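You operate a simulated robot arm through the tools that you are given. There is no shell and no other tool.

Carry out the task below with a simulated robot arm. There is one attempt and no reset: what you move stays moved.

TASK
Stop the stacker, set 2 trays and Empty, then switch it off.
Fine: black button first, red switch last.

Only the result counts: the job must be done as asked and must still hold three seconds after the hand-in. Knocking over, shifting, dropping, spilling or breaking anything else fails it.

THE ROBOT
A 7-joint arm with a two-finger parallel gripper, fixed in place. Base frame: the origin is on the floor under the middle of its stand, x ahead of it, y to its left, z up. Lengths are in mm, angles in rad, forces in N, time in s.
With the tool pointing down near the work surface it reaches from about 100 to 560 mm from the base axis. Its first joint turns from -2.897 to 2.897 rad. Payload 1.57 kg.
Tool frame: the origin (TCP) lies between the finger pads and is the grasp point; the fingertips stand 30 mm ahead of it; z points along the fingers, y is the line along which they close. The gripper opens to 80 mm. The fingers are 17 mm wide and 12 mm thick; the gripper's body (40 by 82 mm) begins 80 mm behind the TCP.
Orientation is told as [roll, pitch, yaw] about the base's x, y, z axes, in that order, counted from this pose: with the fingers straight down and closing along the base's y, the tool's x points along the base's -x, its y along +y and its z along -z.

THE INTERFACE
- The arm moves only by the tool drive_tool. Its argument "plan" is a list of rows, each a list of 7 numbers: the shift along the tool's x, y, z in units of 100 mm (1.0 is 100 mm), then the turn, a rotation vector about the tool's x, y, z in units of 120 degrees (1.0 is 120 degrees), then the gripper command, from -1 (shut) to 1 (fully open), values between in proportion. In form: [[x, y, z, rx, ry, rz, fingers], ...]. A call has 1 to 20 rows; each row is the pose to reach, as a shift and turn from the pose commanded when the call began, along the tool's axes at that moment. A call with a number of a shift or a turn outside -1 to 1 is refused whole. Rows are played at 5 a second. More than 50 mm and 0.15 rad between two rows, or a gripper value outside its range, and nothing of the call is played. Where a pose cannot be reached the arm comes as near as it can. A force on the tool above 40 N (or 10 N above the force at the start of the call, whichever is more), or a blocked arm, ends the call early, and 0.2 s more pass. Each finger travels about 72 mm/s and halts on what it meets, pressing with about 24 N; the grip force reading is that of the motor and also rises with nothing between the fingers. The clock runs only during rows and for 0.2 s after the last one: add rows that repeat a pose to give the fingers time. It gives the time, the measured TCP pose, the force on the tool (base axes), the opening and the grip force at its end, in the units of the frame above (readings bear some noise), with the torque about the TCP (base axes, N m) and any sound that the robot's microphone picked up, and new pictures: "show" is both (left out), scene, wrist or none.
- Cameras (640 x 400 px; columns grow to the right, rows downward): "scene" is fixed at [219.4, 500.4, 1416.6]; the picture's right is [-0.76, -0.65, 0.00], its down [-0.44, 0.52, -0.73] and it looks along [0.48, -0.56, -0.68] (base axes); focal length 346 px, centre (320, 200). "wrist" rides on the gripper at [72, -7, -122] in the tool frame; the picture's right is [0.09, 1.00, 0.00], its down [-0.84, 0.08, -0.54] and it looks along [-0.54, 0.05, 0.84] (tool axes); focal length 238 px, centre (320, 200). There is no depth. A picture from a camera that has moved, and an enlarged one, comes with that camera's place and axes in the base frame and with its lens.
- lift_body(by): slides the trunk up (or, below 0, down) by that many mm; the arm rides with it, the base frame stays. It gives what a move gives, with no picture.
- zoom(camera, box): a new picture of the part [left, top, right, bottom] of that camera's present view, enlarged. The clock stands still meanwhile.
- hand_in(): hands the job in; it is judged then, once.

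Places have to be worked out from the pictures, the camera data and where the tool is seen. Open the gripper and draw the arm clear of the work before you hand the job in, unless the task says otherwise.

The tools are called after ">>>" by a JSON object that holds its "method" and its "body". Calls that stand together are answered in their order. drive_tool: Moves the arm, as the interface text tells. Its arguments: {"type":"object","properties":{"plan":{"type":"array","items":{"type":"array","items":{"type":"number"}}},"show":{"type":"string","enum":["both","scene","wrist","none"]}},"required":["plan"]} The other tools are called the same way: lift_body (by) moves the trunk up or down; zoom (camera, box) takes an enlarged picture of a part of a camera's view; hand_in () hands the job in.

At the start:

```text
time: 0.0
tool_pos: [492.7, -60.4, 1055.8]
orientation: [0.0, 0.0, 0.0]
force: [0.6, 0.3, -0.3]
wrist_torque: [0.02, -0.01, -0.01]
width: 79.9
finger_force: 0.1
trunk travel left (down, up): [-475.0, 515.0]
```

scene: 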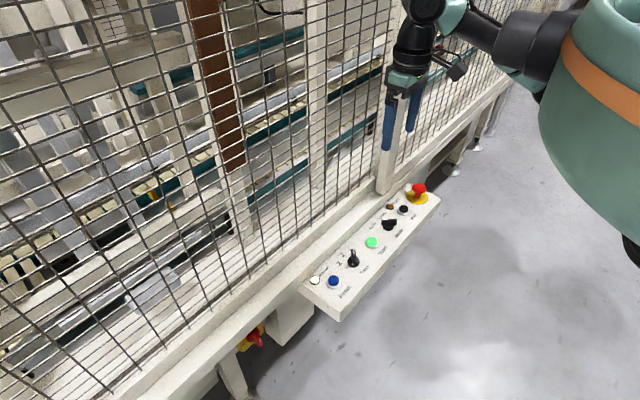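
wrist: 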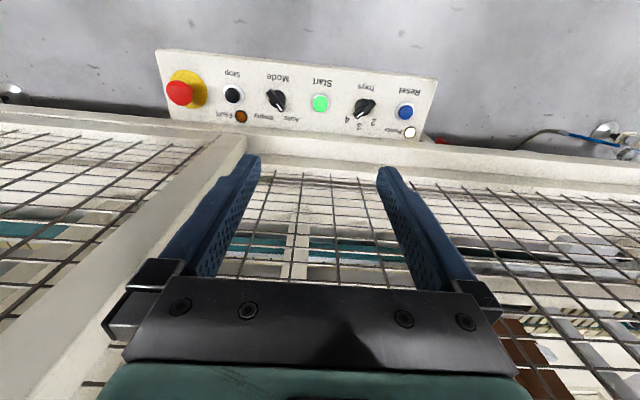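

I start by looking closely at the panel and at the red/yellow item below the fence rail in the scene view.

>>> {"method": "zoom", "body": {"camera": "wrist", "box": [150, 40, 450, 160]}}

>>> {"method": "zoom", "body": {"camera": "scene", "box": [290, 170, 450, 330]}}

>>> {"method": "zoom", "body": {"camera": "scene", "box": [200, 300, 320, 390]}}

```text
2.13 times, centred on (300, 100) of wrist
camera zoom: at [419.9, -66.5, 1177.0], right [-0.09, 1.0, 0.0], down [0.84, 0.08, 0.54], along [0.54, 0.05, -0.84], focal length 508 px, centre (363, 413)
```

zoom: 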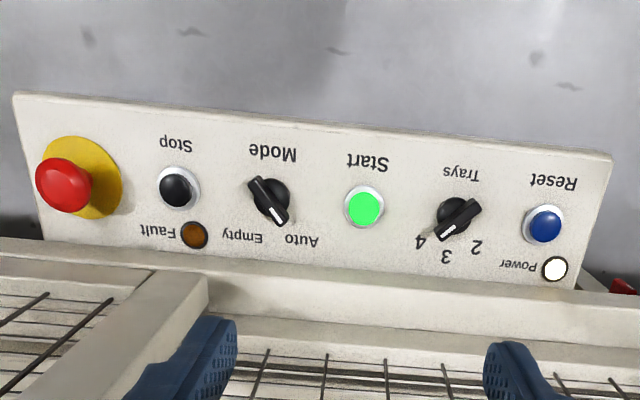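

```text
2.50 times, centred on (370, 250) of scene
camera zoom: at [219.4, 500.4, 1416.6], right [-0.76, -0.65, 0.0], down [-0.44, 0.52, -0.73], along [0.48, -0.56, -0.68], focal length 864 px, centre (195, 75)
```

zoom: 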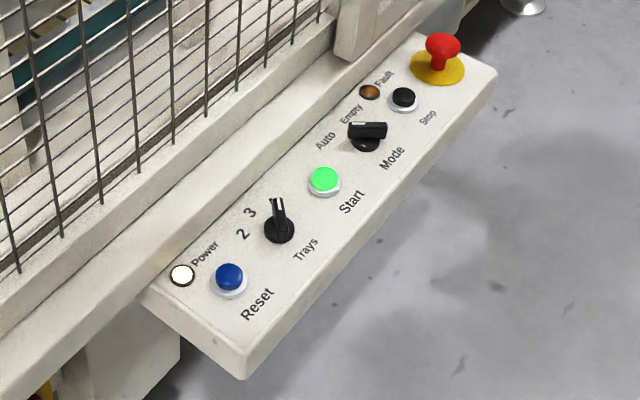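

```text
4.44 times, centred on (260, 345) of scene
camera zoom: at [219.4, 500.4, 1416.6], right [-0.76, -0.65, 0.0], down [-0.44, 0.52, -0.73], along [0.48, -0.56, -0.68], focal length 1537 px, centre (587, -444)
```

zoom: 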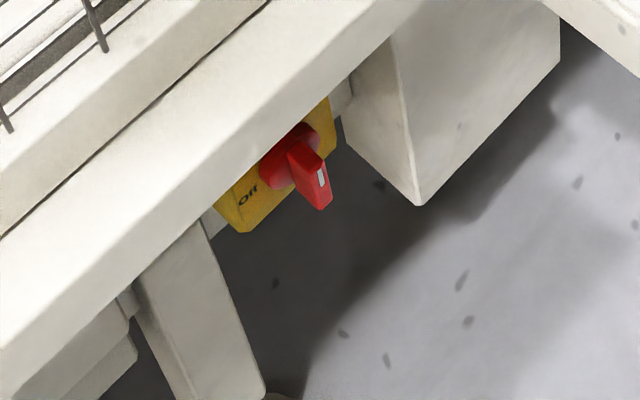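

The panel is horizontal at about z=690. Stop is near (511,-221), Mode near (509,-138) and set to Auto, Trays near (509,26) and set to 4. A red rotary main switch sits lower left at roughly (610,290,540). The column under the tool is free, so I lower the trunk to get a closer look.

>>> {"method": "lift_body", "body": {"by": -200}}

```text
time: 2.2
tool_pos: [491.5, -61.0, 856.3]
orientation: [0.001, 0.0, 0.001]
force: [0.4, 0.2, -0.5]
wrist_torque: [-0.04, 0.03, 0.0]
width: 80.1
finger_force: 0.0
trunk travel left (down, up): [-275.0, 715.0]
```

Now I shut the fingers and move sideways toward Stop, staying well above the panel.

>>> {"method": "drive_tool", "body": {"plan": [[0, -0.2, 0, 0, 0, 0, -1], [-0.05, -0.4, 0, 0, 0, 0, -1], [-0.1, -0.6, 0, 0, 0, 0, -1], [-0.15, -0.8, 0, 0, 0, 0, -1], [-0.19, -1.0, 0, 0, 0, 0, -1], [-0.19, -1.0, 0, 0, 0, 0, -1]], "show": "both"}}

```text
time: 3.6
tool_pos: [511.2, -160.9, 855.8]
orientation: [0.0, 0.0, 0.0]
force: [0.3, 0.1, 0.0]
wrist_torque: [0.0, -0.01, 0.0]
width: 0.1
finger_force: 21.5
trunk travel left (down, up): [-275.0, 715.0]
camera wrist: at [440.1, -166.6, 976.1], right [-0.09, 1.0, 0.0], down [0.84, 0.08, 0.54], along [0.54, 0.05, -0.84], focal length 238 px, centre (320, 200)
```

scene: 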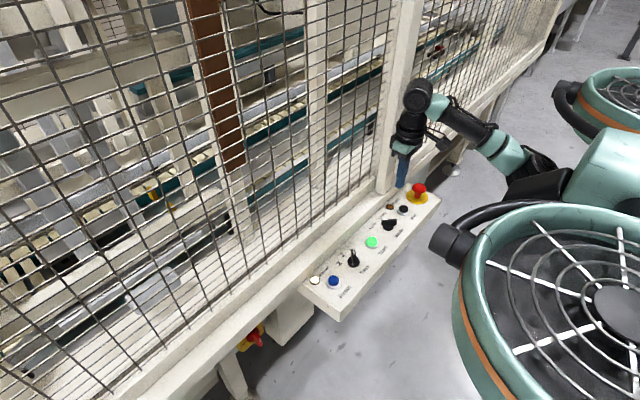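
wrist: 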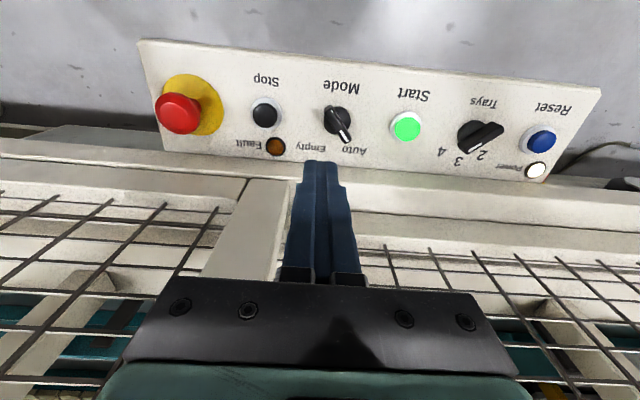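

The arm is over the Mode/Stop area. I zoom in on the wrist view to get the Stop button's height and position.

>>> {"method": "zoom", "body": {"camera": "wrist", "box": [140, 40, 380, 190]}}

>>> {"method": "zoom", "body": {"camera": "scene", "box": [350, 150, 450, 240]}}

```text
2.67 times, centred on (260, 115) of wrist
camera zoom: at [440.1, -166.6, 976.1], right [-0.09, 1.0, 0.0], down [0.84, 0.08, 0.54], along [0.54, 0.05, -0.84], focal length 636 px, centre (480, 427)
```

zoom: 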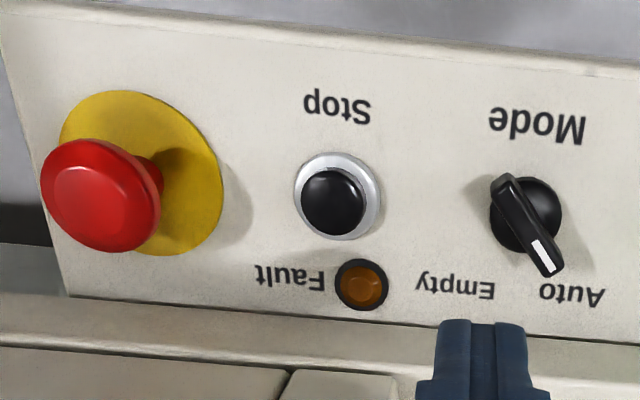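

```text
4.44 times, centred on (400, 195) of scene
camera zoom: at [219.4, 500.4, 1416.6], right [-0.76, -0.65, 0.0], down [-0.44, 0.52, -0.73], along [0.48, -0.56, -0.68], focal length 1537 px, centre (-36, 222)
```

zoom: 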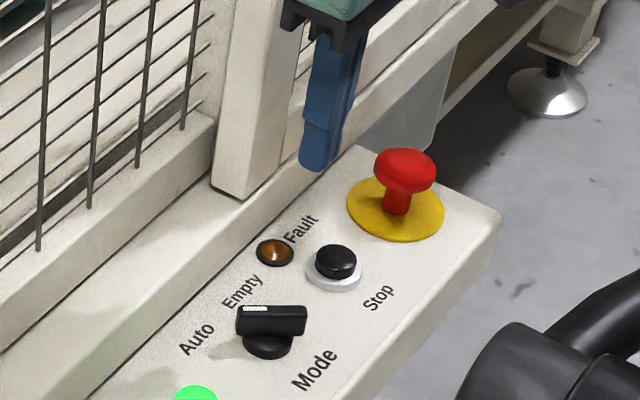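

Stop's top is about (510,-221, z≈704). I move directly over it, with the tips staying about 120 mm above.

>>> {"method": "drive_tool", "body": {"plan": [[0, -0.2, 0, 0, 0, 0, -1], [0, -0.4, 0, 0, 0, 0, -1], [0.0, -0.6, 0, 0, 0, 0, -1], [0.0, -0.6, 0, 0, 0, 0, -1]], "show": "wrist"}}

```text
time: 4.6
tool_pos: [510.6, -219.8, 856.3]
orientation: [0.001, 0.001, 0.0]
force: [0.0, 0.1, -0.2]
wrist_torque: [-0.05, -0.01, -0.01]
width: 0.0
finger_force: 21.7
trunk travel left (down, up): [-275.0, 715.0]
camera wrist: at [439.9, -226.9, 976.9], right [-0.09, 1.0, 0.0], down [0.84, 0.08, 0.54], along [0.54, 0.05, -0.84], focal length 238 px, centre (320, 200)
```

wrist: 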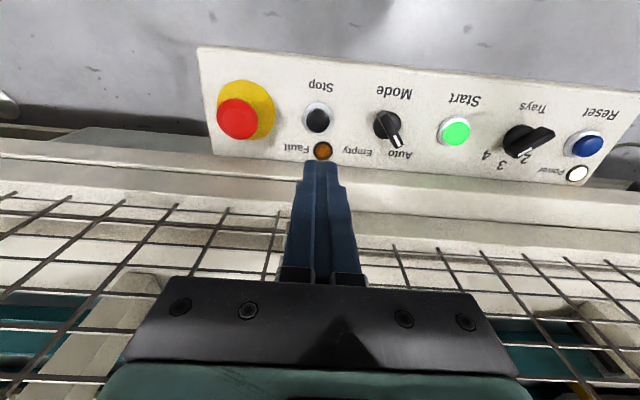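

I zoom in to check that the tool axis lines up with the Stop button.

>>> {"method": "zoom", "body": {"camera": "wrist", "box": [240, 70, 400, 170]}}

```text
4.00 times, centred on (320, 120) of wrist
camera zoom: at [439.9, -226.9, 976.9], right [-0.09, 1.0, 0.0], down [0.84, 0.08, 0.54], along [0.54, 0.05, -0.84], focal length 953 px, centre (320, 520)
```

zoom: 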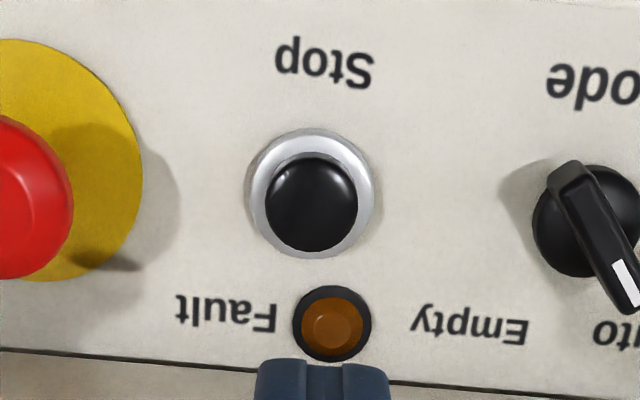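

The Stop axis is about (510.5,-222.5), so alignment is good to roughly 2 mm. I lower the trunk 95 mm, which leaves the tips about 25 mm above the button.

>>> {"method": "lift_body", "body": {"by": -95}}

```text
time: 5.9
tool_pos: [511.5, -221.5, 761.2]
orientation: [0.001, 0.0, -0.001]
force: [0.0, 0.2, -0.5]
wrist_torque: [0.02, 0.04, 0.04]
width: 0.0
finger_force: 21.2
trunk travel left (down, up): [-180.0, 810.0]
```

The tips are near z=731. I take one step down and look before making contact.

>>> {"method": "drive_tool", "body": {"plan": [[0, -0.01, 0.06, 0, 0, 0, -1], [0, -0.015, 0.12, 0, 0, 0, -1], [0, -0.015, 0.16, 0, 0, 0, -1], [0, -0.015, 0.16, 0, 0, 0, -1]], "show": "both"}}

>>> {"method": "zoom", "body": {"camera": "scene", "box": [350, 150, 450, 240]}}

>>> {"method": "zoom", "body": {"camera": "wrist", "box": [240, 100, 400, 200]}}

```text
time: 6.9
tool_pos: [511.6, -222.3, 744.9]
orientation: [-0.001, -0.001, -0.001]
force: [0.1, 0.4, 0.5]
wrist_torque: [0.0, 0.0, 0.01]
width: 0.0
finger_force: 20.9
trunk travel left (down, up): [-180.0, 810.0]
camera wrist: at [439.8, -228.1, 865.3], right [-0.09, 1.0, 0.0], down [0.84, 0.08, 0.54], along [0.54, 0.05, -0.84], focal length 238 px, centre (320, 200)
```

scene: 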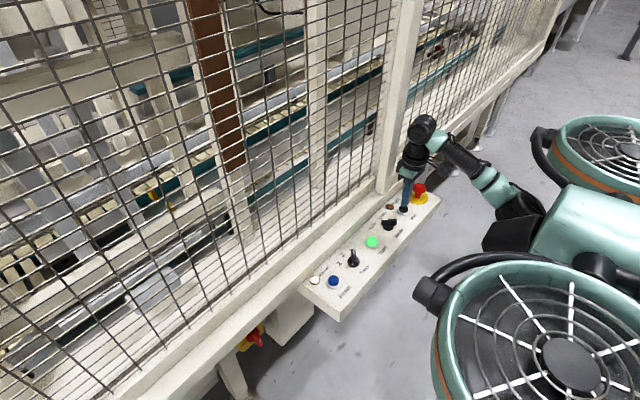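
wrist: 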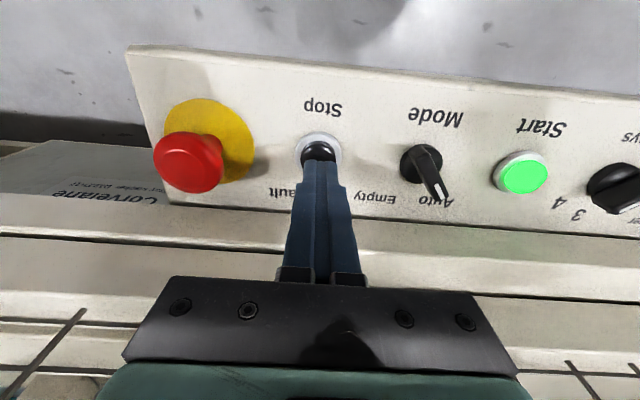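

```text
4.44 times, centred on (400, 195) of scene
camera zoom: at [219.4, 500.4, 1416.6], right [-0.76, -0.65, 0.0], down [-0.44, 0.52, -0.73], along [0.48, -0.56, -0.68], focal length 1537 px, centre (-36, 222)
```

zoom: 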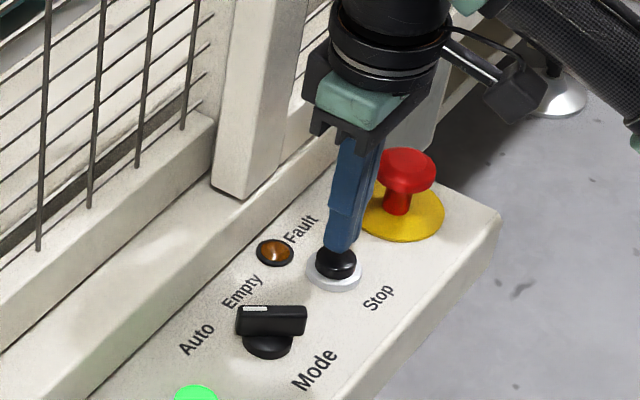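

```text
4.00 times, centred on (320, 150) of wrist
camera zoom: at [439.8, -228.1, 865.3], right [-0.09, 1.0, 0.0], down [0.84, 0.08, 0.54], along [0.54, 0.05, -0.84], focal length 953 px, centre (320, 400)
```

zoom: 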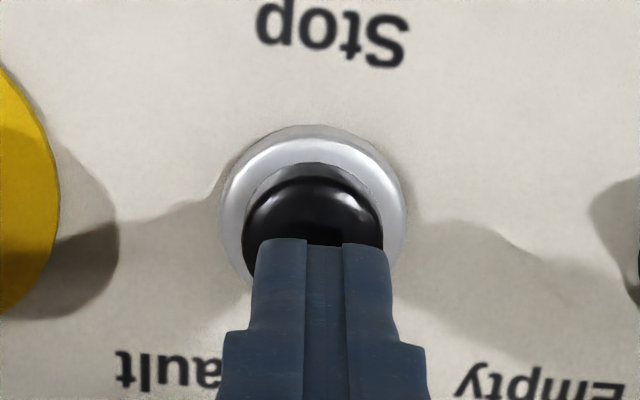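

The tips are about 11 mm above the black button and centred on it. I press straight down in small steps.

>>> {"method": "drive_tool", "body": {"plan": [[0, 0, 0.05, 0, 0, 0, -1], [0, 0, 0.08, 0, 0, 0, -1], [0, 0, 0.1, 0, 0, 0, -1], [0, 0, 0.12, 0, 0, 0, -1], [0, 0, 0.13, 0, 0, 0, -1], [0, 0, 0.14, 0, 0, 0, -1]], "show": "both"}}

```text
time: 8.3
tool_pos: [511.6, -223.4, 731.4]
orientation: [0.0, -0.001, 0.0]
force: [0.3, -0.3, 1.2]
wrist_torque: [0.02, -0.02, 0.02]
width: 0.0
finger_force: 21.1
trunk travel left (down, up): [-180.0, 810.0]
camera wrist: at [440.2, -228.1, 852.1], right [-0.09, 1.0, 0.0], down [0.84, 0.08, 0.54], along [0.54, 0.05, -0.84], focal length 238 px, centre (320, 200)
```

scene: 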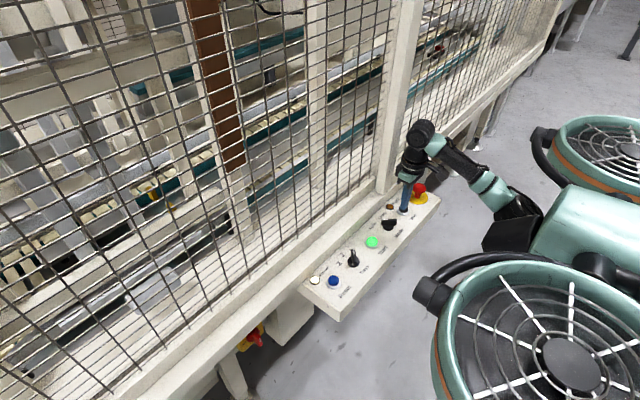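
wrist: 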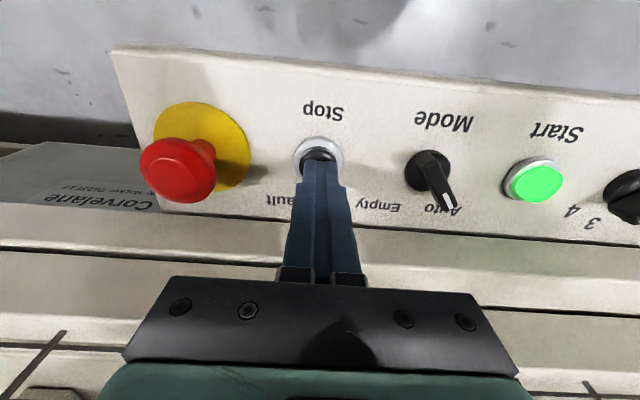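

The tips are at about 701 and barely touching (1.2 N), and the green lamp is still lit. I keep pressing in 1 mm steps.

>>> {"method": "drive_tool", "body": {"plan": [[0, 0, 0.01, 0, 0, 0, -1], [0, 0, 0.02, 0, 0, 0, -1], [0, 0, 0.03, 0, 0, 0, -1], [0, 0, 0.04, 0, 0, 0, -1], [0, 0, 0.05, 0, 0, 0, -1], [0, 0, 0.05, 0, 0, 0, -1]], "show": "both"}}

```text
time: 9.7
tool_pos: [512.2, -223.5, 726.7]
orientation: [0.0, 0.0, 0.002]
force: [-0.7, 1.4, 4.7]
wrist_torque: [0.05, 0.07, 0.0]
width: 0.0
finger_force: 20.9
trunk travel left (down, up): [-180.0, 810.0]
heard: click
camera wrist: at [439.9, -228.2, 847.4], right [-0.09, 1.0, 0.0], down [0.84, 0.08, 0.54], along [0.54, 0.05, -0.84], focal length 238 px, centre (320, 200)
```

scene: 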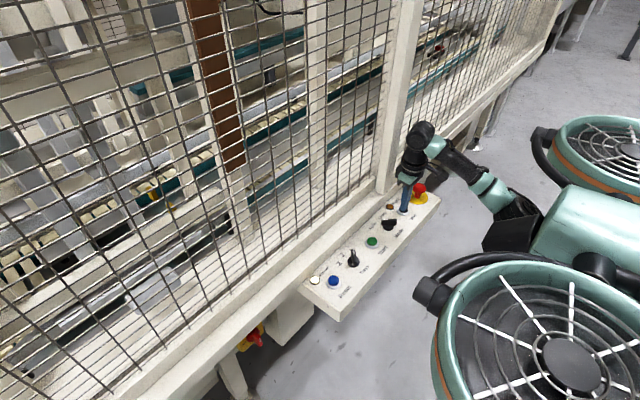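
wrist: 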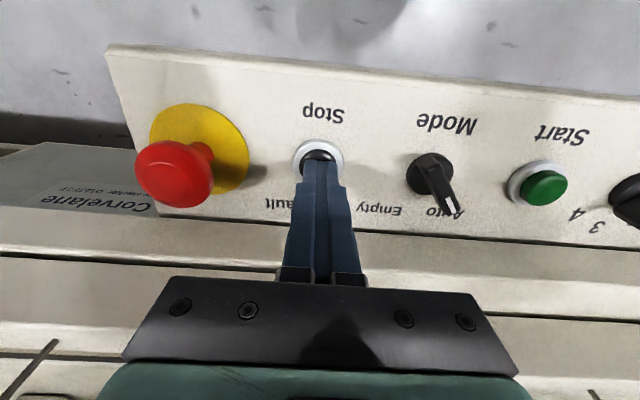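

A click was heard and the green lamp went dark, so the stacker is stopped. I raise the tool straight up off the button.

>>> {"method": "drive_tool", "body": {"plan": [[0, 0, -0.05, 0, 0, 0, -1], [0, 0, -0.2, 0, 0, 0, -1], [0, 0, -0.4, 0, 0, 0, -1], [0, 0, -0.6, 0, 0, 0, -1], [0, 0, -0.8, 0, 0, 0, -1], [0, 0, -0.8, 0, 0, 0, -1]], "show": "wrist"}}

>>> {"method": "zoom", "body": {"camera": "wrist", "box": [240, 40, 560, 240]}}

>>> {"method": "zoom", "body": {"camera": "scene", "box": [330, 190, 430, 280]}}

```text
time: 11.1
tool_pos: [510.6, -223.3, 804.9]
orientation: [0.0, 0.0, -0.001]
force: [0.3, -0.5, 0.8]
wrist_torque: [-0.03, -0.02, -0.01]
width: 0.0
finger_force: 21.6
trunk travel left (down, up): [-180.0, 810.0]
camera wrist: at [439.2, -228.4, 925.8], right [-0.09, 1.0, 0.0], down [0.84, 0.08, 0.54], along [0.54, 0.05, -0.84], focal length 238 px, centre (320, 200)
```

wrist: 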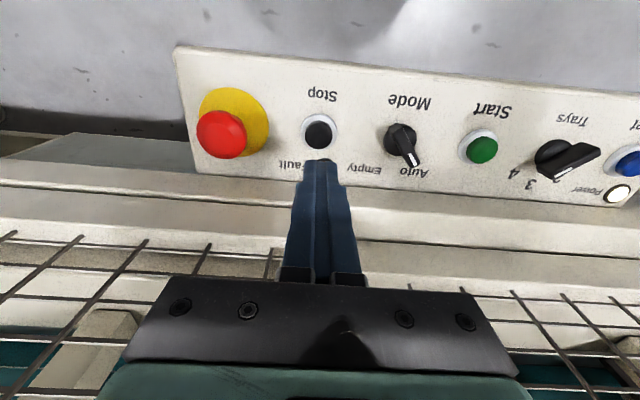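

```text
2.00 times, centred on (400, 140) of wrist
camera zoom: at [439.2, -228.4, 925.8], right [-0.09, 1.0, 0.0], down [0.84, 0.08, 0.54], along [0.54, 0.05, -0.84], focal length 477 px, centre (160, 320)
```

zoom: 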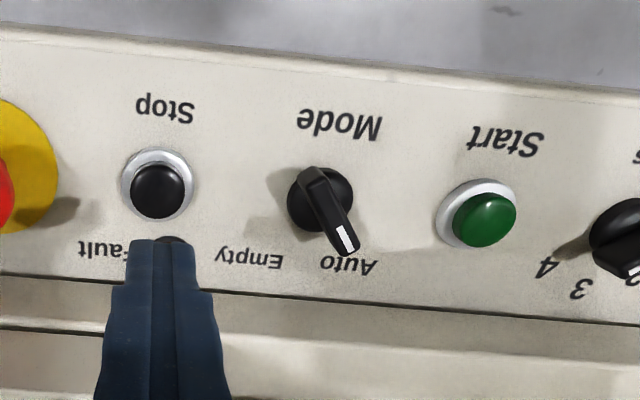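

```text
4.44 times, centred on (380, 235) of scene
camera zoom: at [219.4, 500.4, 1416.6], right [-0.76, -0.65, 0.0], down [-0.44, 0.52, -0.73], along [0.48, -0.56, -0.68], focal length 1537 px, centre (53, 44)
```

zoom: 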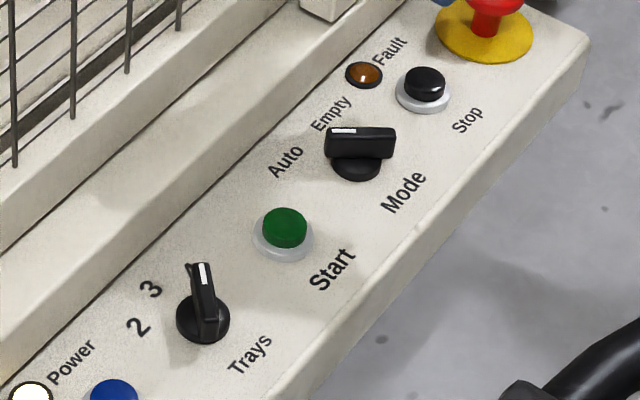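

Start is dark and Stop has popped back. Next I move above the Mode knob (about (509,-138)), half-open the fingers and yaw +45° to match its bar.

>>> {"method": "drive_tool", "body": {"plan": [[0, 0.12, 0, 0, 0, -0.05, -0.2], [0, 0.24, 0, 0, 0, -0.1, -0.2], [0, 0.36, 0, 0, 0, -0.16, -0.2], [0, 0.48, 0, 0, 0, -0.22, -0.2], [0, 0.6, 0, 0, 0, -0.28, -0.2], [0, 0.72, 0, 0, 0, -0.33, -0.2], [0.015, 0.85, 0, 0, 0, -0.375, -0.2], [0.015, 0.85, 0, 0, 0, -0.375, -0.2]], "show": "wrist"}}

>>> {"method": "zoom", "body": {"camera": "wrist", "box": [220, 70, 420, 195]}}

```text
time: 12.9
tool_pos: [510.3, -136.7, 806.0]
orientation: [0.0, -0.001, 0.788]
force: [0.6, 0.0, -0.8]
wrist_torque: [-0.01, 0.02, 0.02]
width: 32.1
finger_force: 0.2
trunk travel left (down, up): [-180.0, 810.0]
camera wrist: at [463.6, -191.1, 926.7], right [-0.77, 0.64, 0.0], down [0.54, 0.65, 0.54], along [0.35, 0.42, -0.84], focal length 238 px, centre (320, 200)
```

wrist: 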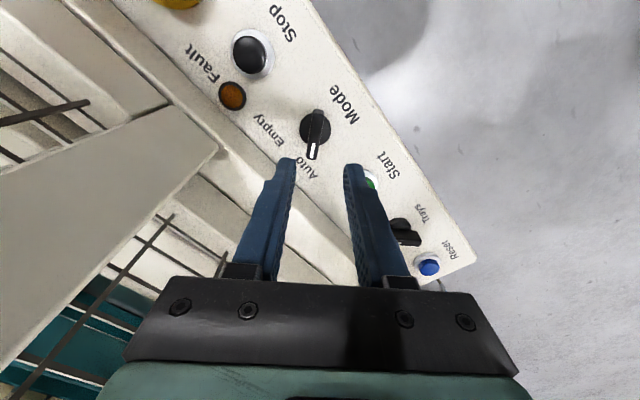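

```text
3.20 times, centred on (320, 132) of wrist
camera zoom: at [463.6, -191.1, 926.7], right [-0.77, 0.64, 0.0], down [0.54, 0.65, 0.54], along [0.35, 0.42, -0.84], focal length 763 px, centre (320, 416)
```

zoom: 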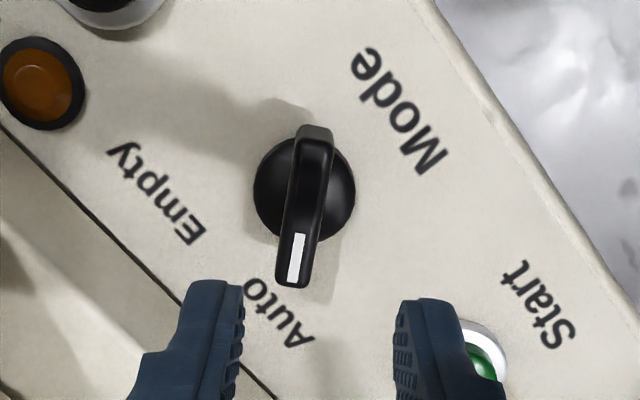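

The bar is about 10 mm wide and 44 mm long, near 42° yaw, with its axis about 7.5 mm to the -y side of the tool. I correct that and descend partway.

>>> {"method": "drive_tool", "body": {"plan": [[0.025, -0.025, 0.1, 0, 0, 0.0, -0.2], [0.052, -0.054, 0.2, 0, 0, 0.0, -0.2], [0.052, -0.054, 0.3, 0, 0, 0.0, -0.2], [0.052, -0.054, 0.4, 0, 0, 0.01, -0.2], [0.052, -0.054, 0.4, 0, 0, 0.02, -0.2]], "show": "wrist"}}

>>> {"method": "zoom", "body": {"camera": "wrist", "box": [220, 90, 420, 215]}}

>>> {"method": "zoom", "body": {"camera": "scene", "box": [340, 170, 440, 260]}}

```text
time: 14.1
tool_pos: [509.7, -144.2, 765.9]
orientation: [0.0, -0.001, 0.744]
force: [-0.6, 0.2, 0.1]
wrist_torque: [0.0, -0.02, 0.01]
width: 32.0
finger_force: 0.0
trunk travel left (down, up): [-180.0, 810.0]
camera wrist: at [462.1, -197.4, 886.8], right [-0.74, 0.67, 0.0], down [0.56, 0.62, 0.54], along [0.36, 0.4, -0.84], focal length 238 px, centre (320, 200)
```

wrist: 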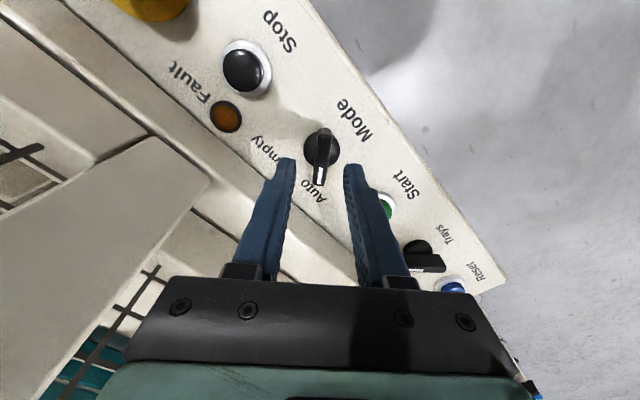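

```text
3.20 times, centred on (320, 152) of wrist
camera zoom: at [462.1, -197.4, 886.8], right [-0.74, 0.67, 0.0], down [0.56, 0.62, 0.54], along [0.36, 0.4, -0.84], focal length 763 px, centre (320, 352)
```

zoom: 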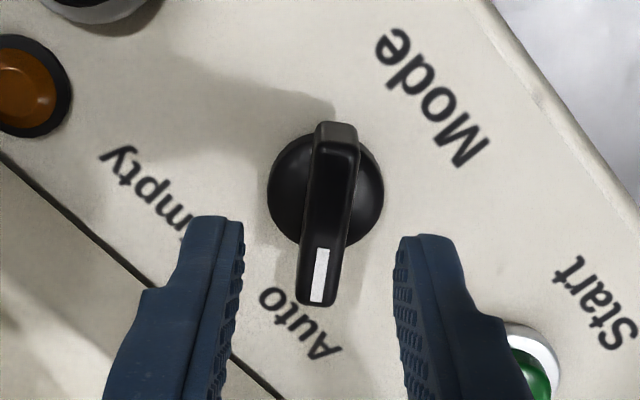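

```text
4.44 times, centred on (390, 215) of scene
camera zoom: at [219.4, 500.4, 1416.6], right [-0.76, -0.65, 0.0], down [-0.44, 0.52, -0.73], along [0.48, -0.56, -0.68], focal length 1537 px, centre (9, 133)
```

zoom: 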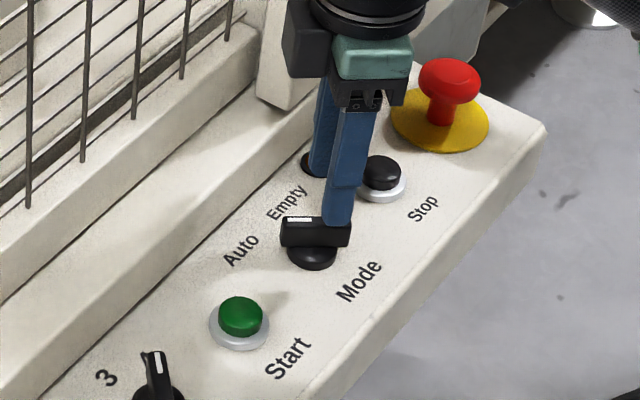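

Alignment is good, with about 1 mm of y error and 1° of yaw left. I fix those and descend so the tips straddle the bar at about z=706.

>>> {"method": "drive_tool", "body": {"plan": [[0, 0.006, 0.06, 0, 0, 0.004, -0.2], [0, 0.012, 0.12, 0, 0, 0.008, -0.2], [0, 0.012, 0.17, 0, 0, 0.008, -0.2], [0, 0.012, 0.22, 0, 0, 0.008, -0.2], [0, 0.012, 0.26, 0, 0, 0.008, -0.2], [0, 0.012, 0.3, 0, 0, 0.008, -0.2], [0, 0.012, 0.3, 0, 0, 0.008, -0.2]], "show": "wrist"}}

>>> {"method": "zoom", "body": {"camera": "wrist", "box": [220, 110, 420, 235]}}

>>> {"method": "zoom", "body": {"camera": "scene", "box": [340, 170, 440, 260]}}

```text
time: 15.7
tool_pos: [509.4, -142.5, 736.5]
orientation: [0.0, 0.001, 0.727]
force: [-0.5, 1.0, -0.1]
wrist_torque: [0.01, 0.0, -0.02]
width: 32.0
finger_force: 0.1
trunk travel left (down, up): [-180.0, 810.0]
camera wrist: at [460.2, -196.0, 857.5], right [-0.73, 0.68, 0.0], down [0.57, 0.61, 0.54], along [0.37, 0.4, -0.84], focal length 238 px, centre (320, 200)
```

wrist: 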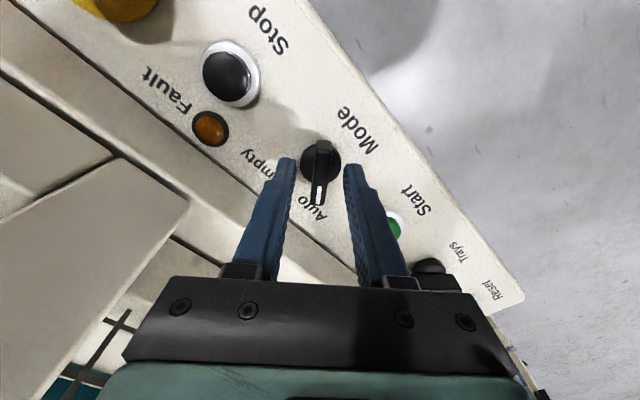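

```text
3.20 times, centred on (320, 172) of wrist
camera zoom: at [460.2, -196.0, 857.5], right [-0.73, 0.68, 0.0], down [0.57, 0.61, 0.54], along [0.37, 0.4, -0.84], focal length 763 px, centre (320, 288)
```

zoom: 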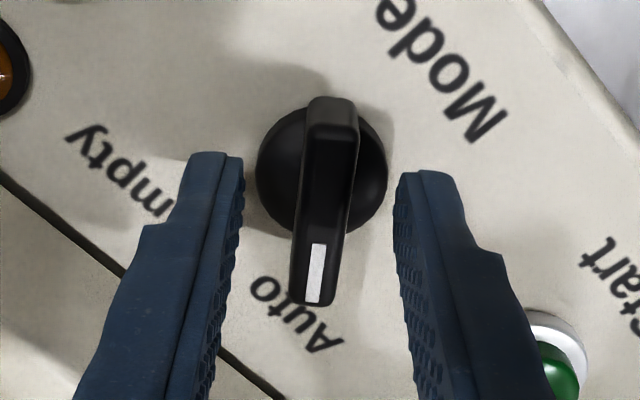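

```text
4.44 times, centred on (390, 215) of scene
camera zoom: at [219.4, 500.4, 1416.6], right [-0.76, -0.65, 0.0], down [-0.44, 0.52, -0.73], along [0.48, -0.56, -0.68], focal length 1537 px, centre (9, 133)
```

zoom: 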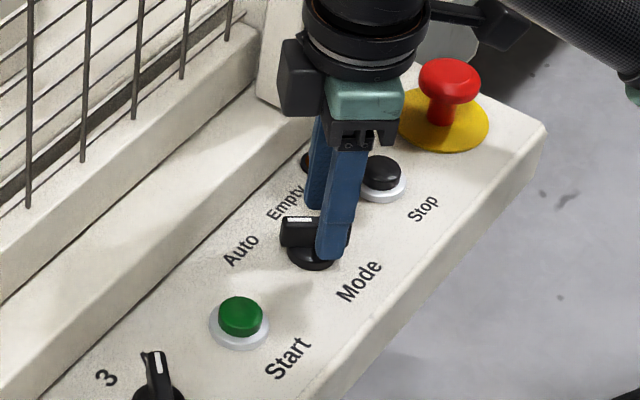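

The fingers straddle the Mode bar and are centred to under 1 mm. I close on it.

>>> {"method": "drive_tool", "body": {"plan": [[0, 0.006, 0, 0, 0, 0, -0.5], [0, 0.006, 0, 0, 0, 0, -0.8], [0, 0.006, 0, 0, 0, 0, -1], [0, 0.006, 0, 0, 0, 0, -1]], "show": "wrist"}}

```text
time: 16.7
tool_pos: [509.7, -145.4, 736.2]
orientation: [0.0, 0.002, 0.726]
force: [-0.2, 1.0, -0.4]
wrist_torque: [0.13, -0.07, -0.42]
width: 11.2
finger_force: 28.7
trunk travel left (down, up): [-180.0, 810.0]
camera wrist: at [459.5, -195.4, 857.5], right [-0.73, 0.68, 0.0], down [0.57, 0.61, 0.54], along [0.37, 0.4, -0.84], focal length 238 px, centre (320, 200)
```

wrist: 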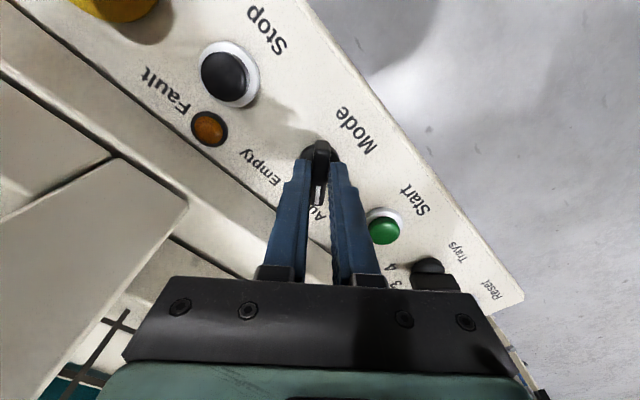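

The bar is gripped at 11.2 mm width. I turn clockwise seen from above (toward Empty), 45° first, and watch the torque.

>>> {"method": "drive_tool", "body": {"plan": [[0, 0.006, 0, 0, 0, 0.05, -1], [0, 0.006, 0, 0, 0, 0.1, -1], [0, 0.006, 0, 0, 0, 0.15, -1], [0, 0.006, 0, 0, 0, 0.2, -1], [0, 0.006, 0, 0, 0, 0.25, -1], [0, 0.006, 0, 0, 0, 0.3, -1], [0, 0.006, 0, 0, 0, 0.35, -1], [0, 0.006, 0, 0, 0, 0.35, -1]], "show": "both"}}

```text
time: 18.5
tool_pos: [507.0, -141.0, 736.5]
orientation: [0.005, 0.002, -0.002]
force: [-13.4, 18.0, 1.6]
wrist_torque: [0.3, 0.04, 0.13]
width: 10.7
finger_force: 28.8
trunk travel left (down, up): [-180.0, 810.0]
camera wrist: at [436.0, -146.8, 857.5], right [-0.09, 1.0, 0.0], down [0.84, 0.07, 0.54], along [0.54, 0.05, -0.84], focal length 238 px, centre (320, 200)
```

scene: 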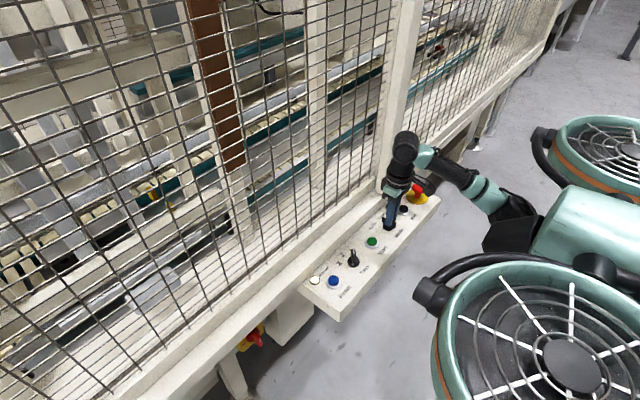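
wrist: 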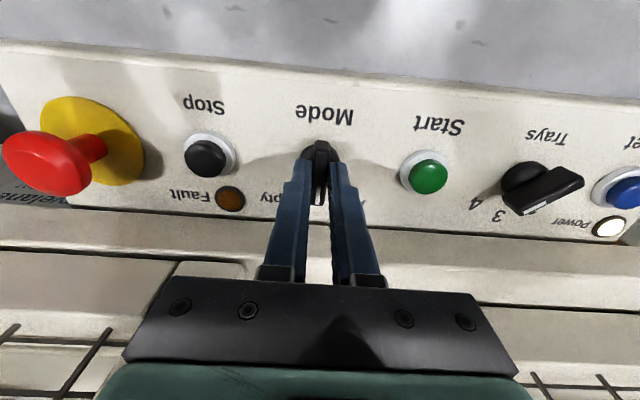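

The knob has turned with the gripper to about 0° yaw, but a sideways force of (-13,+18) N shows I'm a couple of mm off its axis. I relax the position that way and continue the turn.

>>> {"method": "drive_tool", "body": {"plan": [[0.02, 0.027, 0, 0, 0, 0, -1], [0.02, 0.027, 0, 0, 0, 0.05, -1], [0.02, 0.027, 0, 0, 0, 0.1, -1], [0.02, 0.027, 0, 0, 0, 0.15, -1], [0.02, 0.027, 0, 0, 0, 0.2, -1], [0.02, 0.027, 0, 0, 0, 0.2, -1]], "show": "wrist"}}

```text
time: 19.9
tool_pos: [507.9, -140.3, 737.7]
orientation: [0.001, -0.004, -0.424]
force: [8.4, 15.6, 3.9]
wrist_torque: [0.02, -0.85, 0.12]
width: 11.0
finger_force: 28.3
trunk travel left (down, up): [-180.0, 810.0]
camera wrist: at [439.2, -114.6, 857.1], right [0.33, 0.95, 0.0], down [0.79, -0.27, 0.55], along [0.52, -0.18, -0.84], focal length 238 px, centre (320, 200)
```

wrist: 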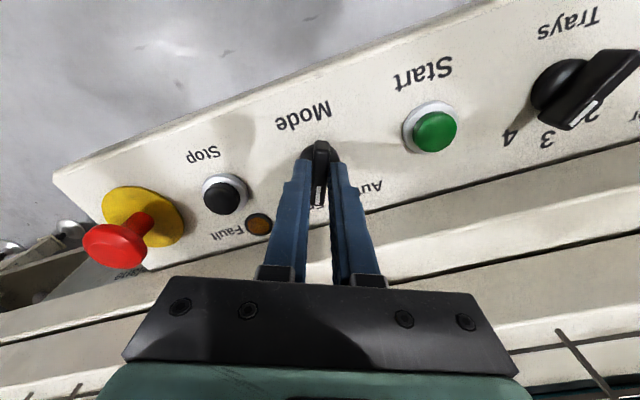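

At -24° yaw the residual force is (8,16) N, mostly along tool +y. I relax it and finish the turn to about -43°.

>>> {"method": "drive_tool", "body": {"plan": [[0, 0.027, 0, 0, 0, 0, -1], [0, 0.027, 0, 0, 0, 0.04, -1], [0, 0.027, 0, 0, 0, 0.08, -1], [0, 0.027, 0, 0, 0, 0.12, -1], [0, 0.027, 0, 0, 0, 0.155, -1], [0, 0.027, 0, 0, 0, 0.155, -1]], "show": "wrist"}}

```text
time: 21.3
tool_pos: [508.9, -137.9, 737.0]
orientation: [0.0, -0.002, -0.75]
force: [13.4, 1.6, 10.0]
wrist_torque: [-0.37, -0.6, 0.51]
width: 11.4
finger_force: 28.6
trunk travel left (down, up): [-180.0, 810.0]
camera wrist: at [451.1, -92.5, 857.2], right [0.61, 0.79, 0.0], down [0.66, -0.51, 0.54], along [0.43, -0.33, -0.84], focal length 238 px, centre (320, 200)
```

wrist: 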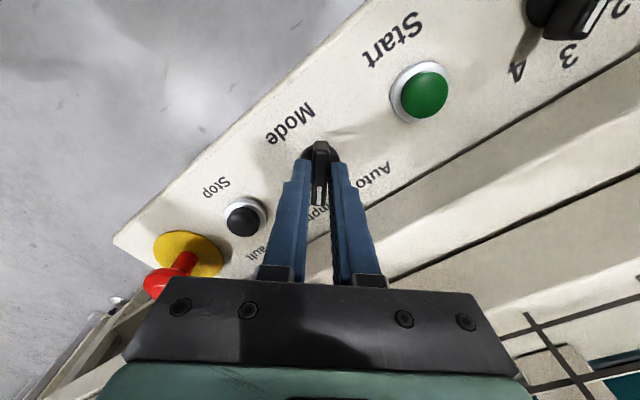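

The tool is now at -43°. I open the fingers gently and see where the knob rests.

>>> {"method": "drive_tool", "body": {"plan": [[0, 0, 0, 0, 0, 0, -0.2], [0, 0, 0, 0, 0, 0, -0.2], [0, 0, 0, 0, 0, 0, -0.2]], "show": "wrist"}}

>>> {"method": "zoom", "body": {"camera": "wrist", "box": [220, 110, 420, 235]}}

>>> {"method": "zoom", "body": {"camera": "scene", "box": [340, 170, 440, 260]}}

```text
time: 22.1
tool_pos: [509.2, -139.3, 736.3]
orientation: [0.0, 0.0, -0.749]
force: [0.0, 0.2, -0.4]
wrist_torque: [0.03, -0.01, 0.01]
width: 32.2
finger_force: 0.0
trunk travel left (down, up): [-180.0, 810.0]
camera wrist: at [450.8, -92.8, 857.0], right [0.61, 0.79, 0.0], down [0.67, -0.51, 0.54], along [0.43, -0.33, -0.84], focal length 238 px, centre (320, 200)
```

wrist: 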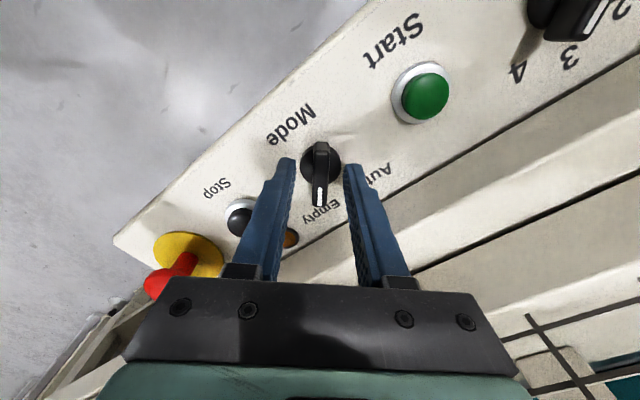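

```text
3.20 times, centred on (320, 172) of wrist
camera zoom: at [450.8, -92.8, 857.0], right [0.61, 0.79, 0.0], down [0.67, -0.51, 0.54], along [0.43, -0.33, -0.84], focal length 763 px, centre (320, 288)
```

zoom: 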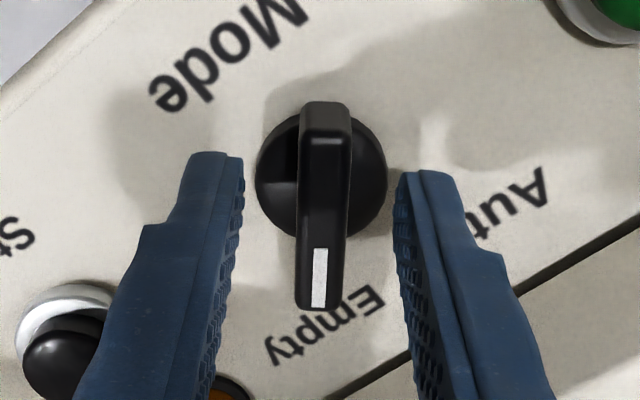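

```text
4.44 times, centred on (390, 215) of scene
camera zoom: at [219.4, 500.4, 1416.6], right [-0.76, -0.65, 0.0], down [-0.44, 0.52, -0.73], along [0.48, -0.56, -0.68], focal length 1537 px, centre (9, 133)
```

zoom: 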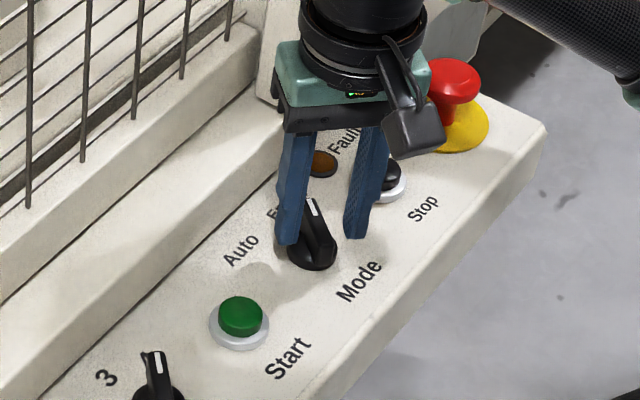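

The Mode pointer now points straight at the "Empty" label, at about -40°, mirroring the old Auto position. I lift clear and move along the panel toward Trays.

>>> {"method": "drive_tool", "body": {"plan": [[0, 0, -0.15, 0, 0, 0, -0.2], [0, 0, -0.3, 0, 0, 0, -0.2], [0, 0, -0.5, 0, 0, 0, -0.2], [0, 0, -0.65, 0, 0, 0, -0.2], [0.18, 0.2, -0.65, 0, 0, 0, -0.2], [0.36, 0.39, -0.65, 0, 0, 0, -0.2], [0.545, 0.586, -0.65, 0, 0, 0, -0.2], [0.545, 0.586, -0.65, 0, 0, 0, -0.2]], "show": "wrist"}}

>>> {"method": "zoom", "body": {"camera": "scene", "box": [330, 190, 430, 280]}}

```text
time: 23.9
tool_pos: [508.4, -56.5, 801.1]
orientation: [-0.001, 0.001, -0.749]
force: [-0.4, -0.1, 0.0]
wrist_torque: [0.02, 0.0, 0.0]
width: 32.0
finger_force: 0.0
trunk travel left (down, up): [-180.0, 810.0]
camera wrist: at [451.0, -12.4, 921.7], right [0.61, 0.79, 0.0], down [0.67, -0.51, 0.54], along [0.43, -0.33, -0.84], focal length 238 px, centre (320, 200)
```

wrist: 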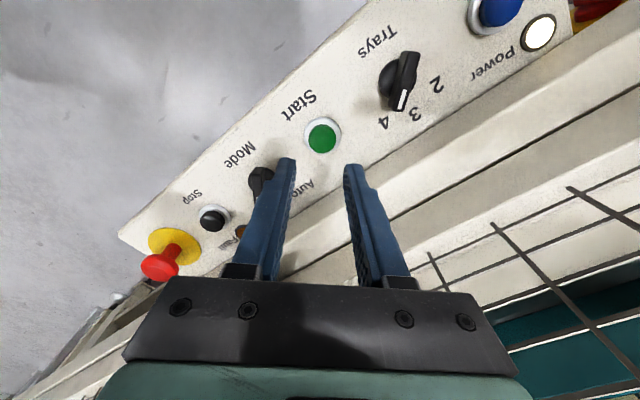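

```text
4.44 times, centred on (380, 235) of scene
camera zoom: at [219.4, 500.4, 1416.6], right [-0.76, -0.65, 0.0], down [-0.44, 0.52, -0.73], along [0.48, -0.56, -0.68], focal length 1537 px, centre (53, 44)
```

zoom: 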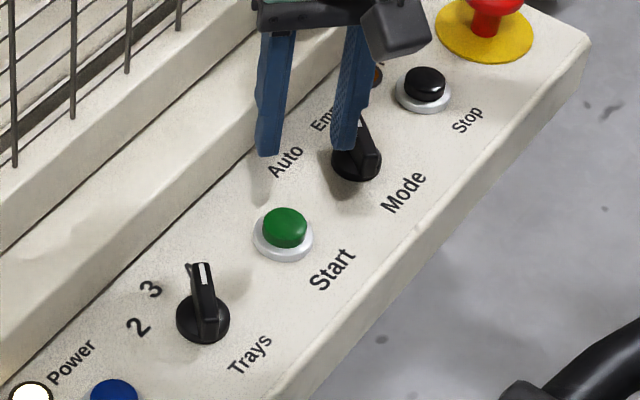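

The Start button is below and the Trays knob is ahead. I continue +83 mm along y to sit above Trays.

>>> {"method": "drive_tool", "body": {"plan": [[0.18, 0.2, 0, 0, 0, 0, -0.2], [0.36, 0.4, 0, 0, 0, 0, -0.2], [0.56, 0.61, 0, 0, 0, 0, -0.2], [0.56, 0.61, 0, 0, 0, 0, -0.2]], "show": "wrist"}}

>>> {"method": "zoom", "body": {"camera": "wrist", "box": [220, 70, 420, 195]}}

>>> {"method": "zoom", "body": {"camera": "scene", "box": [330, 190, 430, 280]}}

```text
time: 24.9
tool_pos: [508.9, 24.9, 802.1]
orientation: [0.0, -0.001, -0.751]
force: [0.0, 0.2, 0.8]
wrist_torque: [-0.01, -0.01, 0.0]
width: 32.2
finger_force: 0.0
trunk travel left (down, up): [-180.0, 810.0]
camera wrist: at [452.3, 70.5, 921.9], right [0.61, 0.79, 0.0], down [0.67, -0.51, 0.54], along [0.43, -0.33, -0.84], focal length 238 px, centre (320, 200)
```

wrist: 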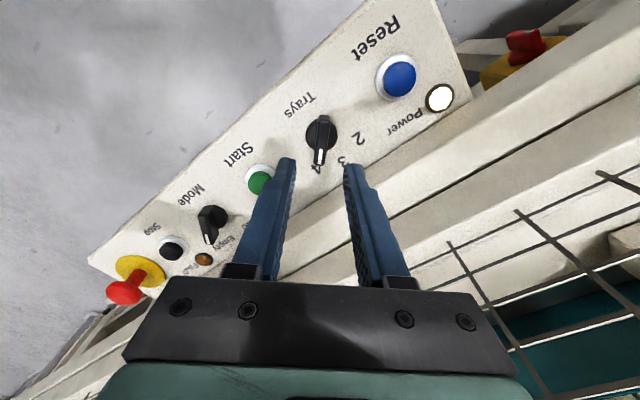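

```text
3.20 times, centred on (320, 132) of wrist
camera zoom: at [452.3, 70.5, 921.9], right [0.61, 0.79, 0.0], down [0.67, -0.51, 0.54], along [0.43, -0.33, -0.84], focal length 763 px, centre (320, 416)
```

zoom: 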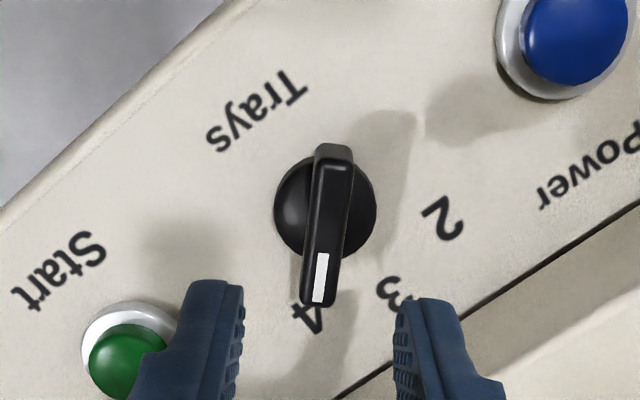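

```text
4.44 times, centred on (380, 235) of scene
camera zoom: at [219.4, 500.4, 1416.6], right [-0.76, -0.65, 0.0], down [-0.44, 0.52, -0.73], along [0.48, -0.56, -0.68], focal length 1537 px, centre (53, 44)
```

zoom: 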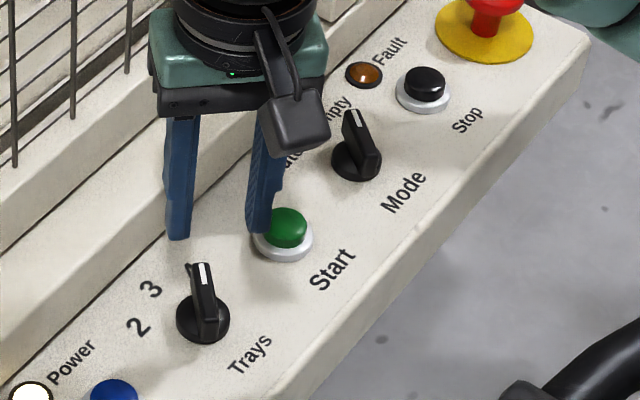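

The tool is nearly over Trays, with the axis at about (510.7,24.8), and the bar matches the current yaw. I apply a small correction and descend to straddle the bar.

>>> {"method": "drive_tool", "body": {"plan": [[-0.007, 0.006, 0.15, 0, 0, 0, -0.2], [-0.014, 0.012, 0.3, 0, 0, 0, -0.2], [-0.014, 0.012, 0.42, 0, 0, 0, -0.2], [-0.014, 0.012, 0.52, 0, 0, 0, -0.2], [-0.014, 0.012, 0.6, 0, 0, 0, -0.2], [-0.014, 0.012, 0.655, 0, 0, 0, -0.2], [-0.014, 0.012, 0.655, 0, 0, 0, -0.2]], "show": "wrist"}}

>>> {"method": "zoom", "body": {"camera": "wrist", "box": [220, 110, 420, 235]}}

>>> {"method": "zoom", "body": {"camera": "scene", "box": [310, 200, 410, 290]}}

```text
time: 26.5
tool_pos: [512.2, 25.7, 735.8]
orientation: [0.001, 0.001, -0.75]
force: [-0.5, 0.0, 0.1]
wrist_torque: [0.01, 0.0, 0.02]
width: 32.1
finger_force: 0.0
trunk travel left (down, up): [-180.0, 810.0]
camera wrist: at [454.1, 70.5, 856.1], right [0.61, 0.79, 0.0], down [0.67, -0.51, 0.54], along [0.43, -0.33, -0.84], focal length 238 px, centre (320, 200)
```

wrist: 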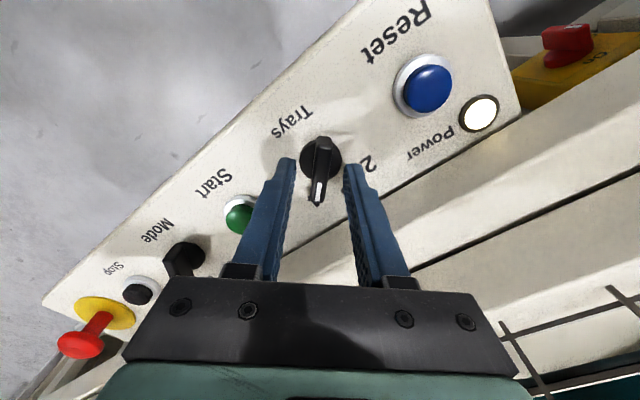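

```text
3.20 times, centred on (320, 172) of wrist
camera zoom: at [454.1, 70.5, 856.1], right [0.61, 0.79, 0.0], down [0.67, -0.51, 0.54], along [0.43, -0.33, -0.84], focal length 763 px, centre (320, 288)
```

zoom: 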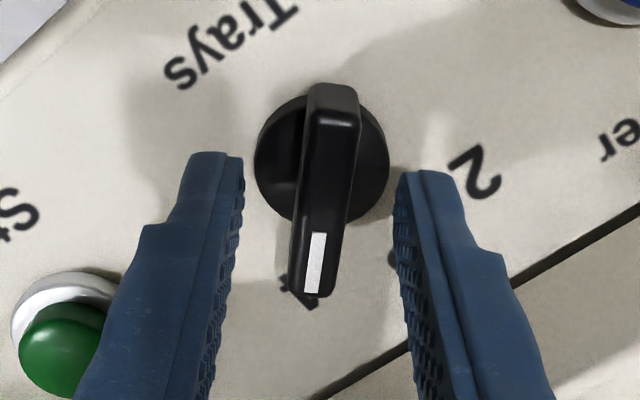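

```text
4.44 times, centred on (360, 245) of scene
camera zoom: at [219.4, 500.4, 1416.6], right [-0.76, -0.65, 0.0], down [-0.44, 0.52, -0.73], along [0.48, -0.56, -0.68], focal length 1537 px, centre (142, 0)
```

zoom: 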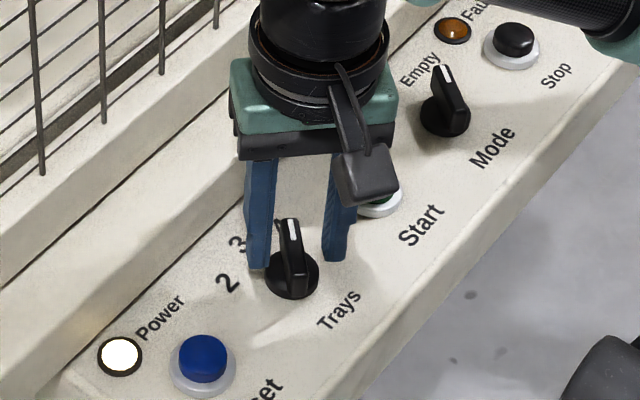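

The fingers straddle the Trays bar evenly. I close on it.

>>> {"method": "drive_tool", "body": {"plan": [[0, 0.003, 0, 0, 0, 0, -0.5], [0, 0.003, 0, 0, 0, 0, -0.8], [0, 0.003, 0, 0, 0, 0, -1], [0, 0.003, 0, 0, 0, 0, -1]], "show": "none"}}

```text
time: 27.5
tool_pos: [510.5, 25.5, 735.5]
orientation: [0.0, 0.001, -0.751]
force: [1.8, 2.3, -0.9]
wrist_torque: [-0.01, -0.13, 0.03]
width: 10.6
finger_force: 28.8
trunk travel left (down, up): [-180.0, 810.0]
```

Gripped, with little force. I turn counter-clockwise seen from above, about 43° to start, toward "3".

>>> {"method": "drive_tool", "body": {"plan": [[0, 0.003, 0, 0, 0, -0.05, -1], [0, 0.003, 0, 0, 0, -0.1, -1], [0, 0.003, 0, 0, 0, -0.15, -1], [0, 0.003, 0, 0, 0, -0.2, -1], [0, 0.003, 0, 0, 0, -0.25, -1], [0, 0.003, 0, 0, 0, -0.3, -1], [0, 0.003, 0, 0, 0, -0.35, -1], [0, 0.003, 0, 0, 0, -0.35, -1]], "show": "wrist"}}

```text
time: 29.3
tool_pos: [511.0, 24.2, 735.1]
orientation: [-0.001, -0.001, -0.016]
force: [1.1, -1.6, 2.1]
wrist_torque: [-0.02, 0.05, 0.04]
width: 10.9
finger_force: 28.7
trunk travel left (down, up): [-180.0, 810.0]
camera wrist: at [439.2, 20.6, 856.2], right [-0.08, 1.0, 0.0], down [0.84, 0.06, 0.54], along [0.54, 0.04, -0.84], focal length 238 px, centre (320, 200)
```

wrist: 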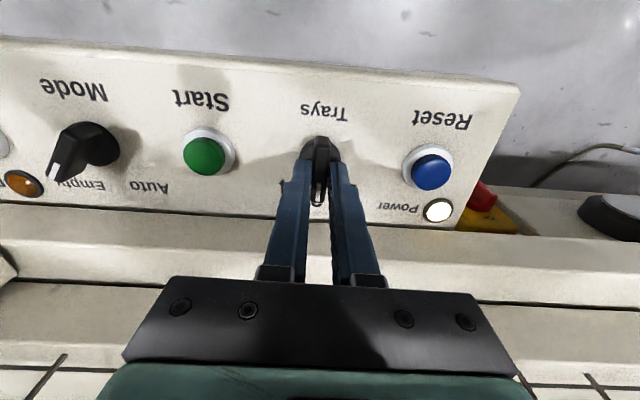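

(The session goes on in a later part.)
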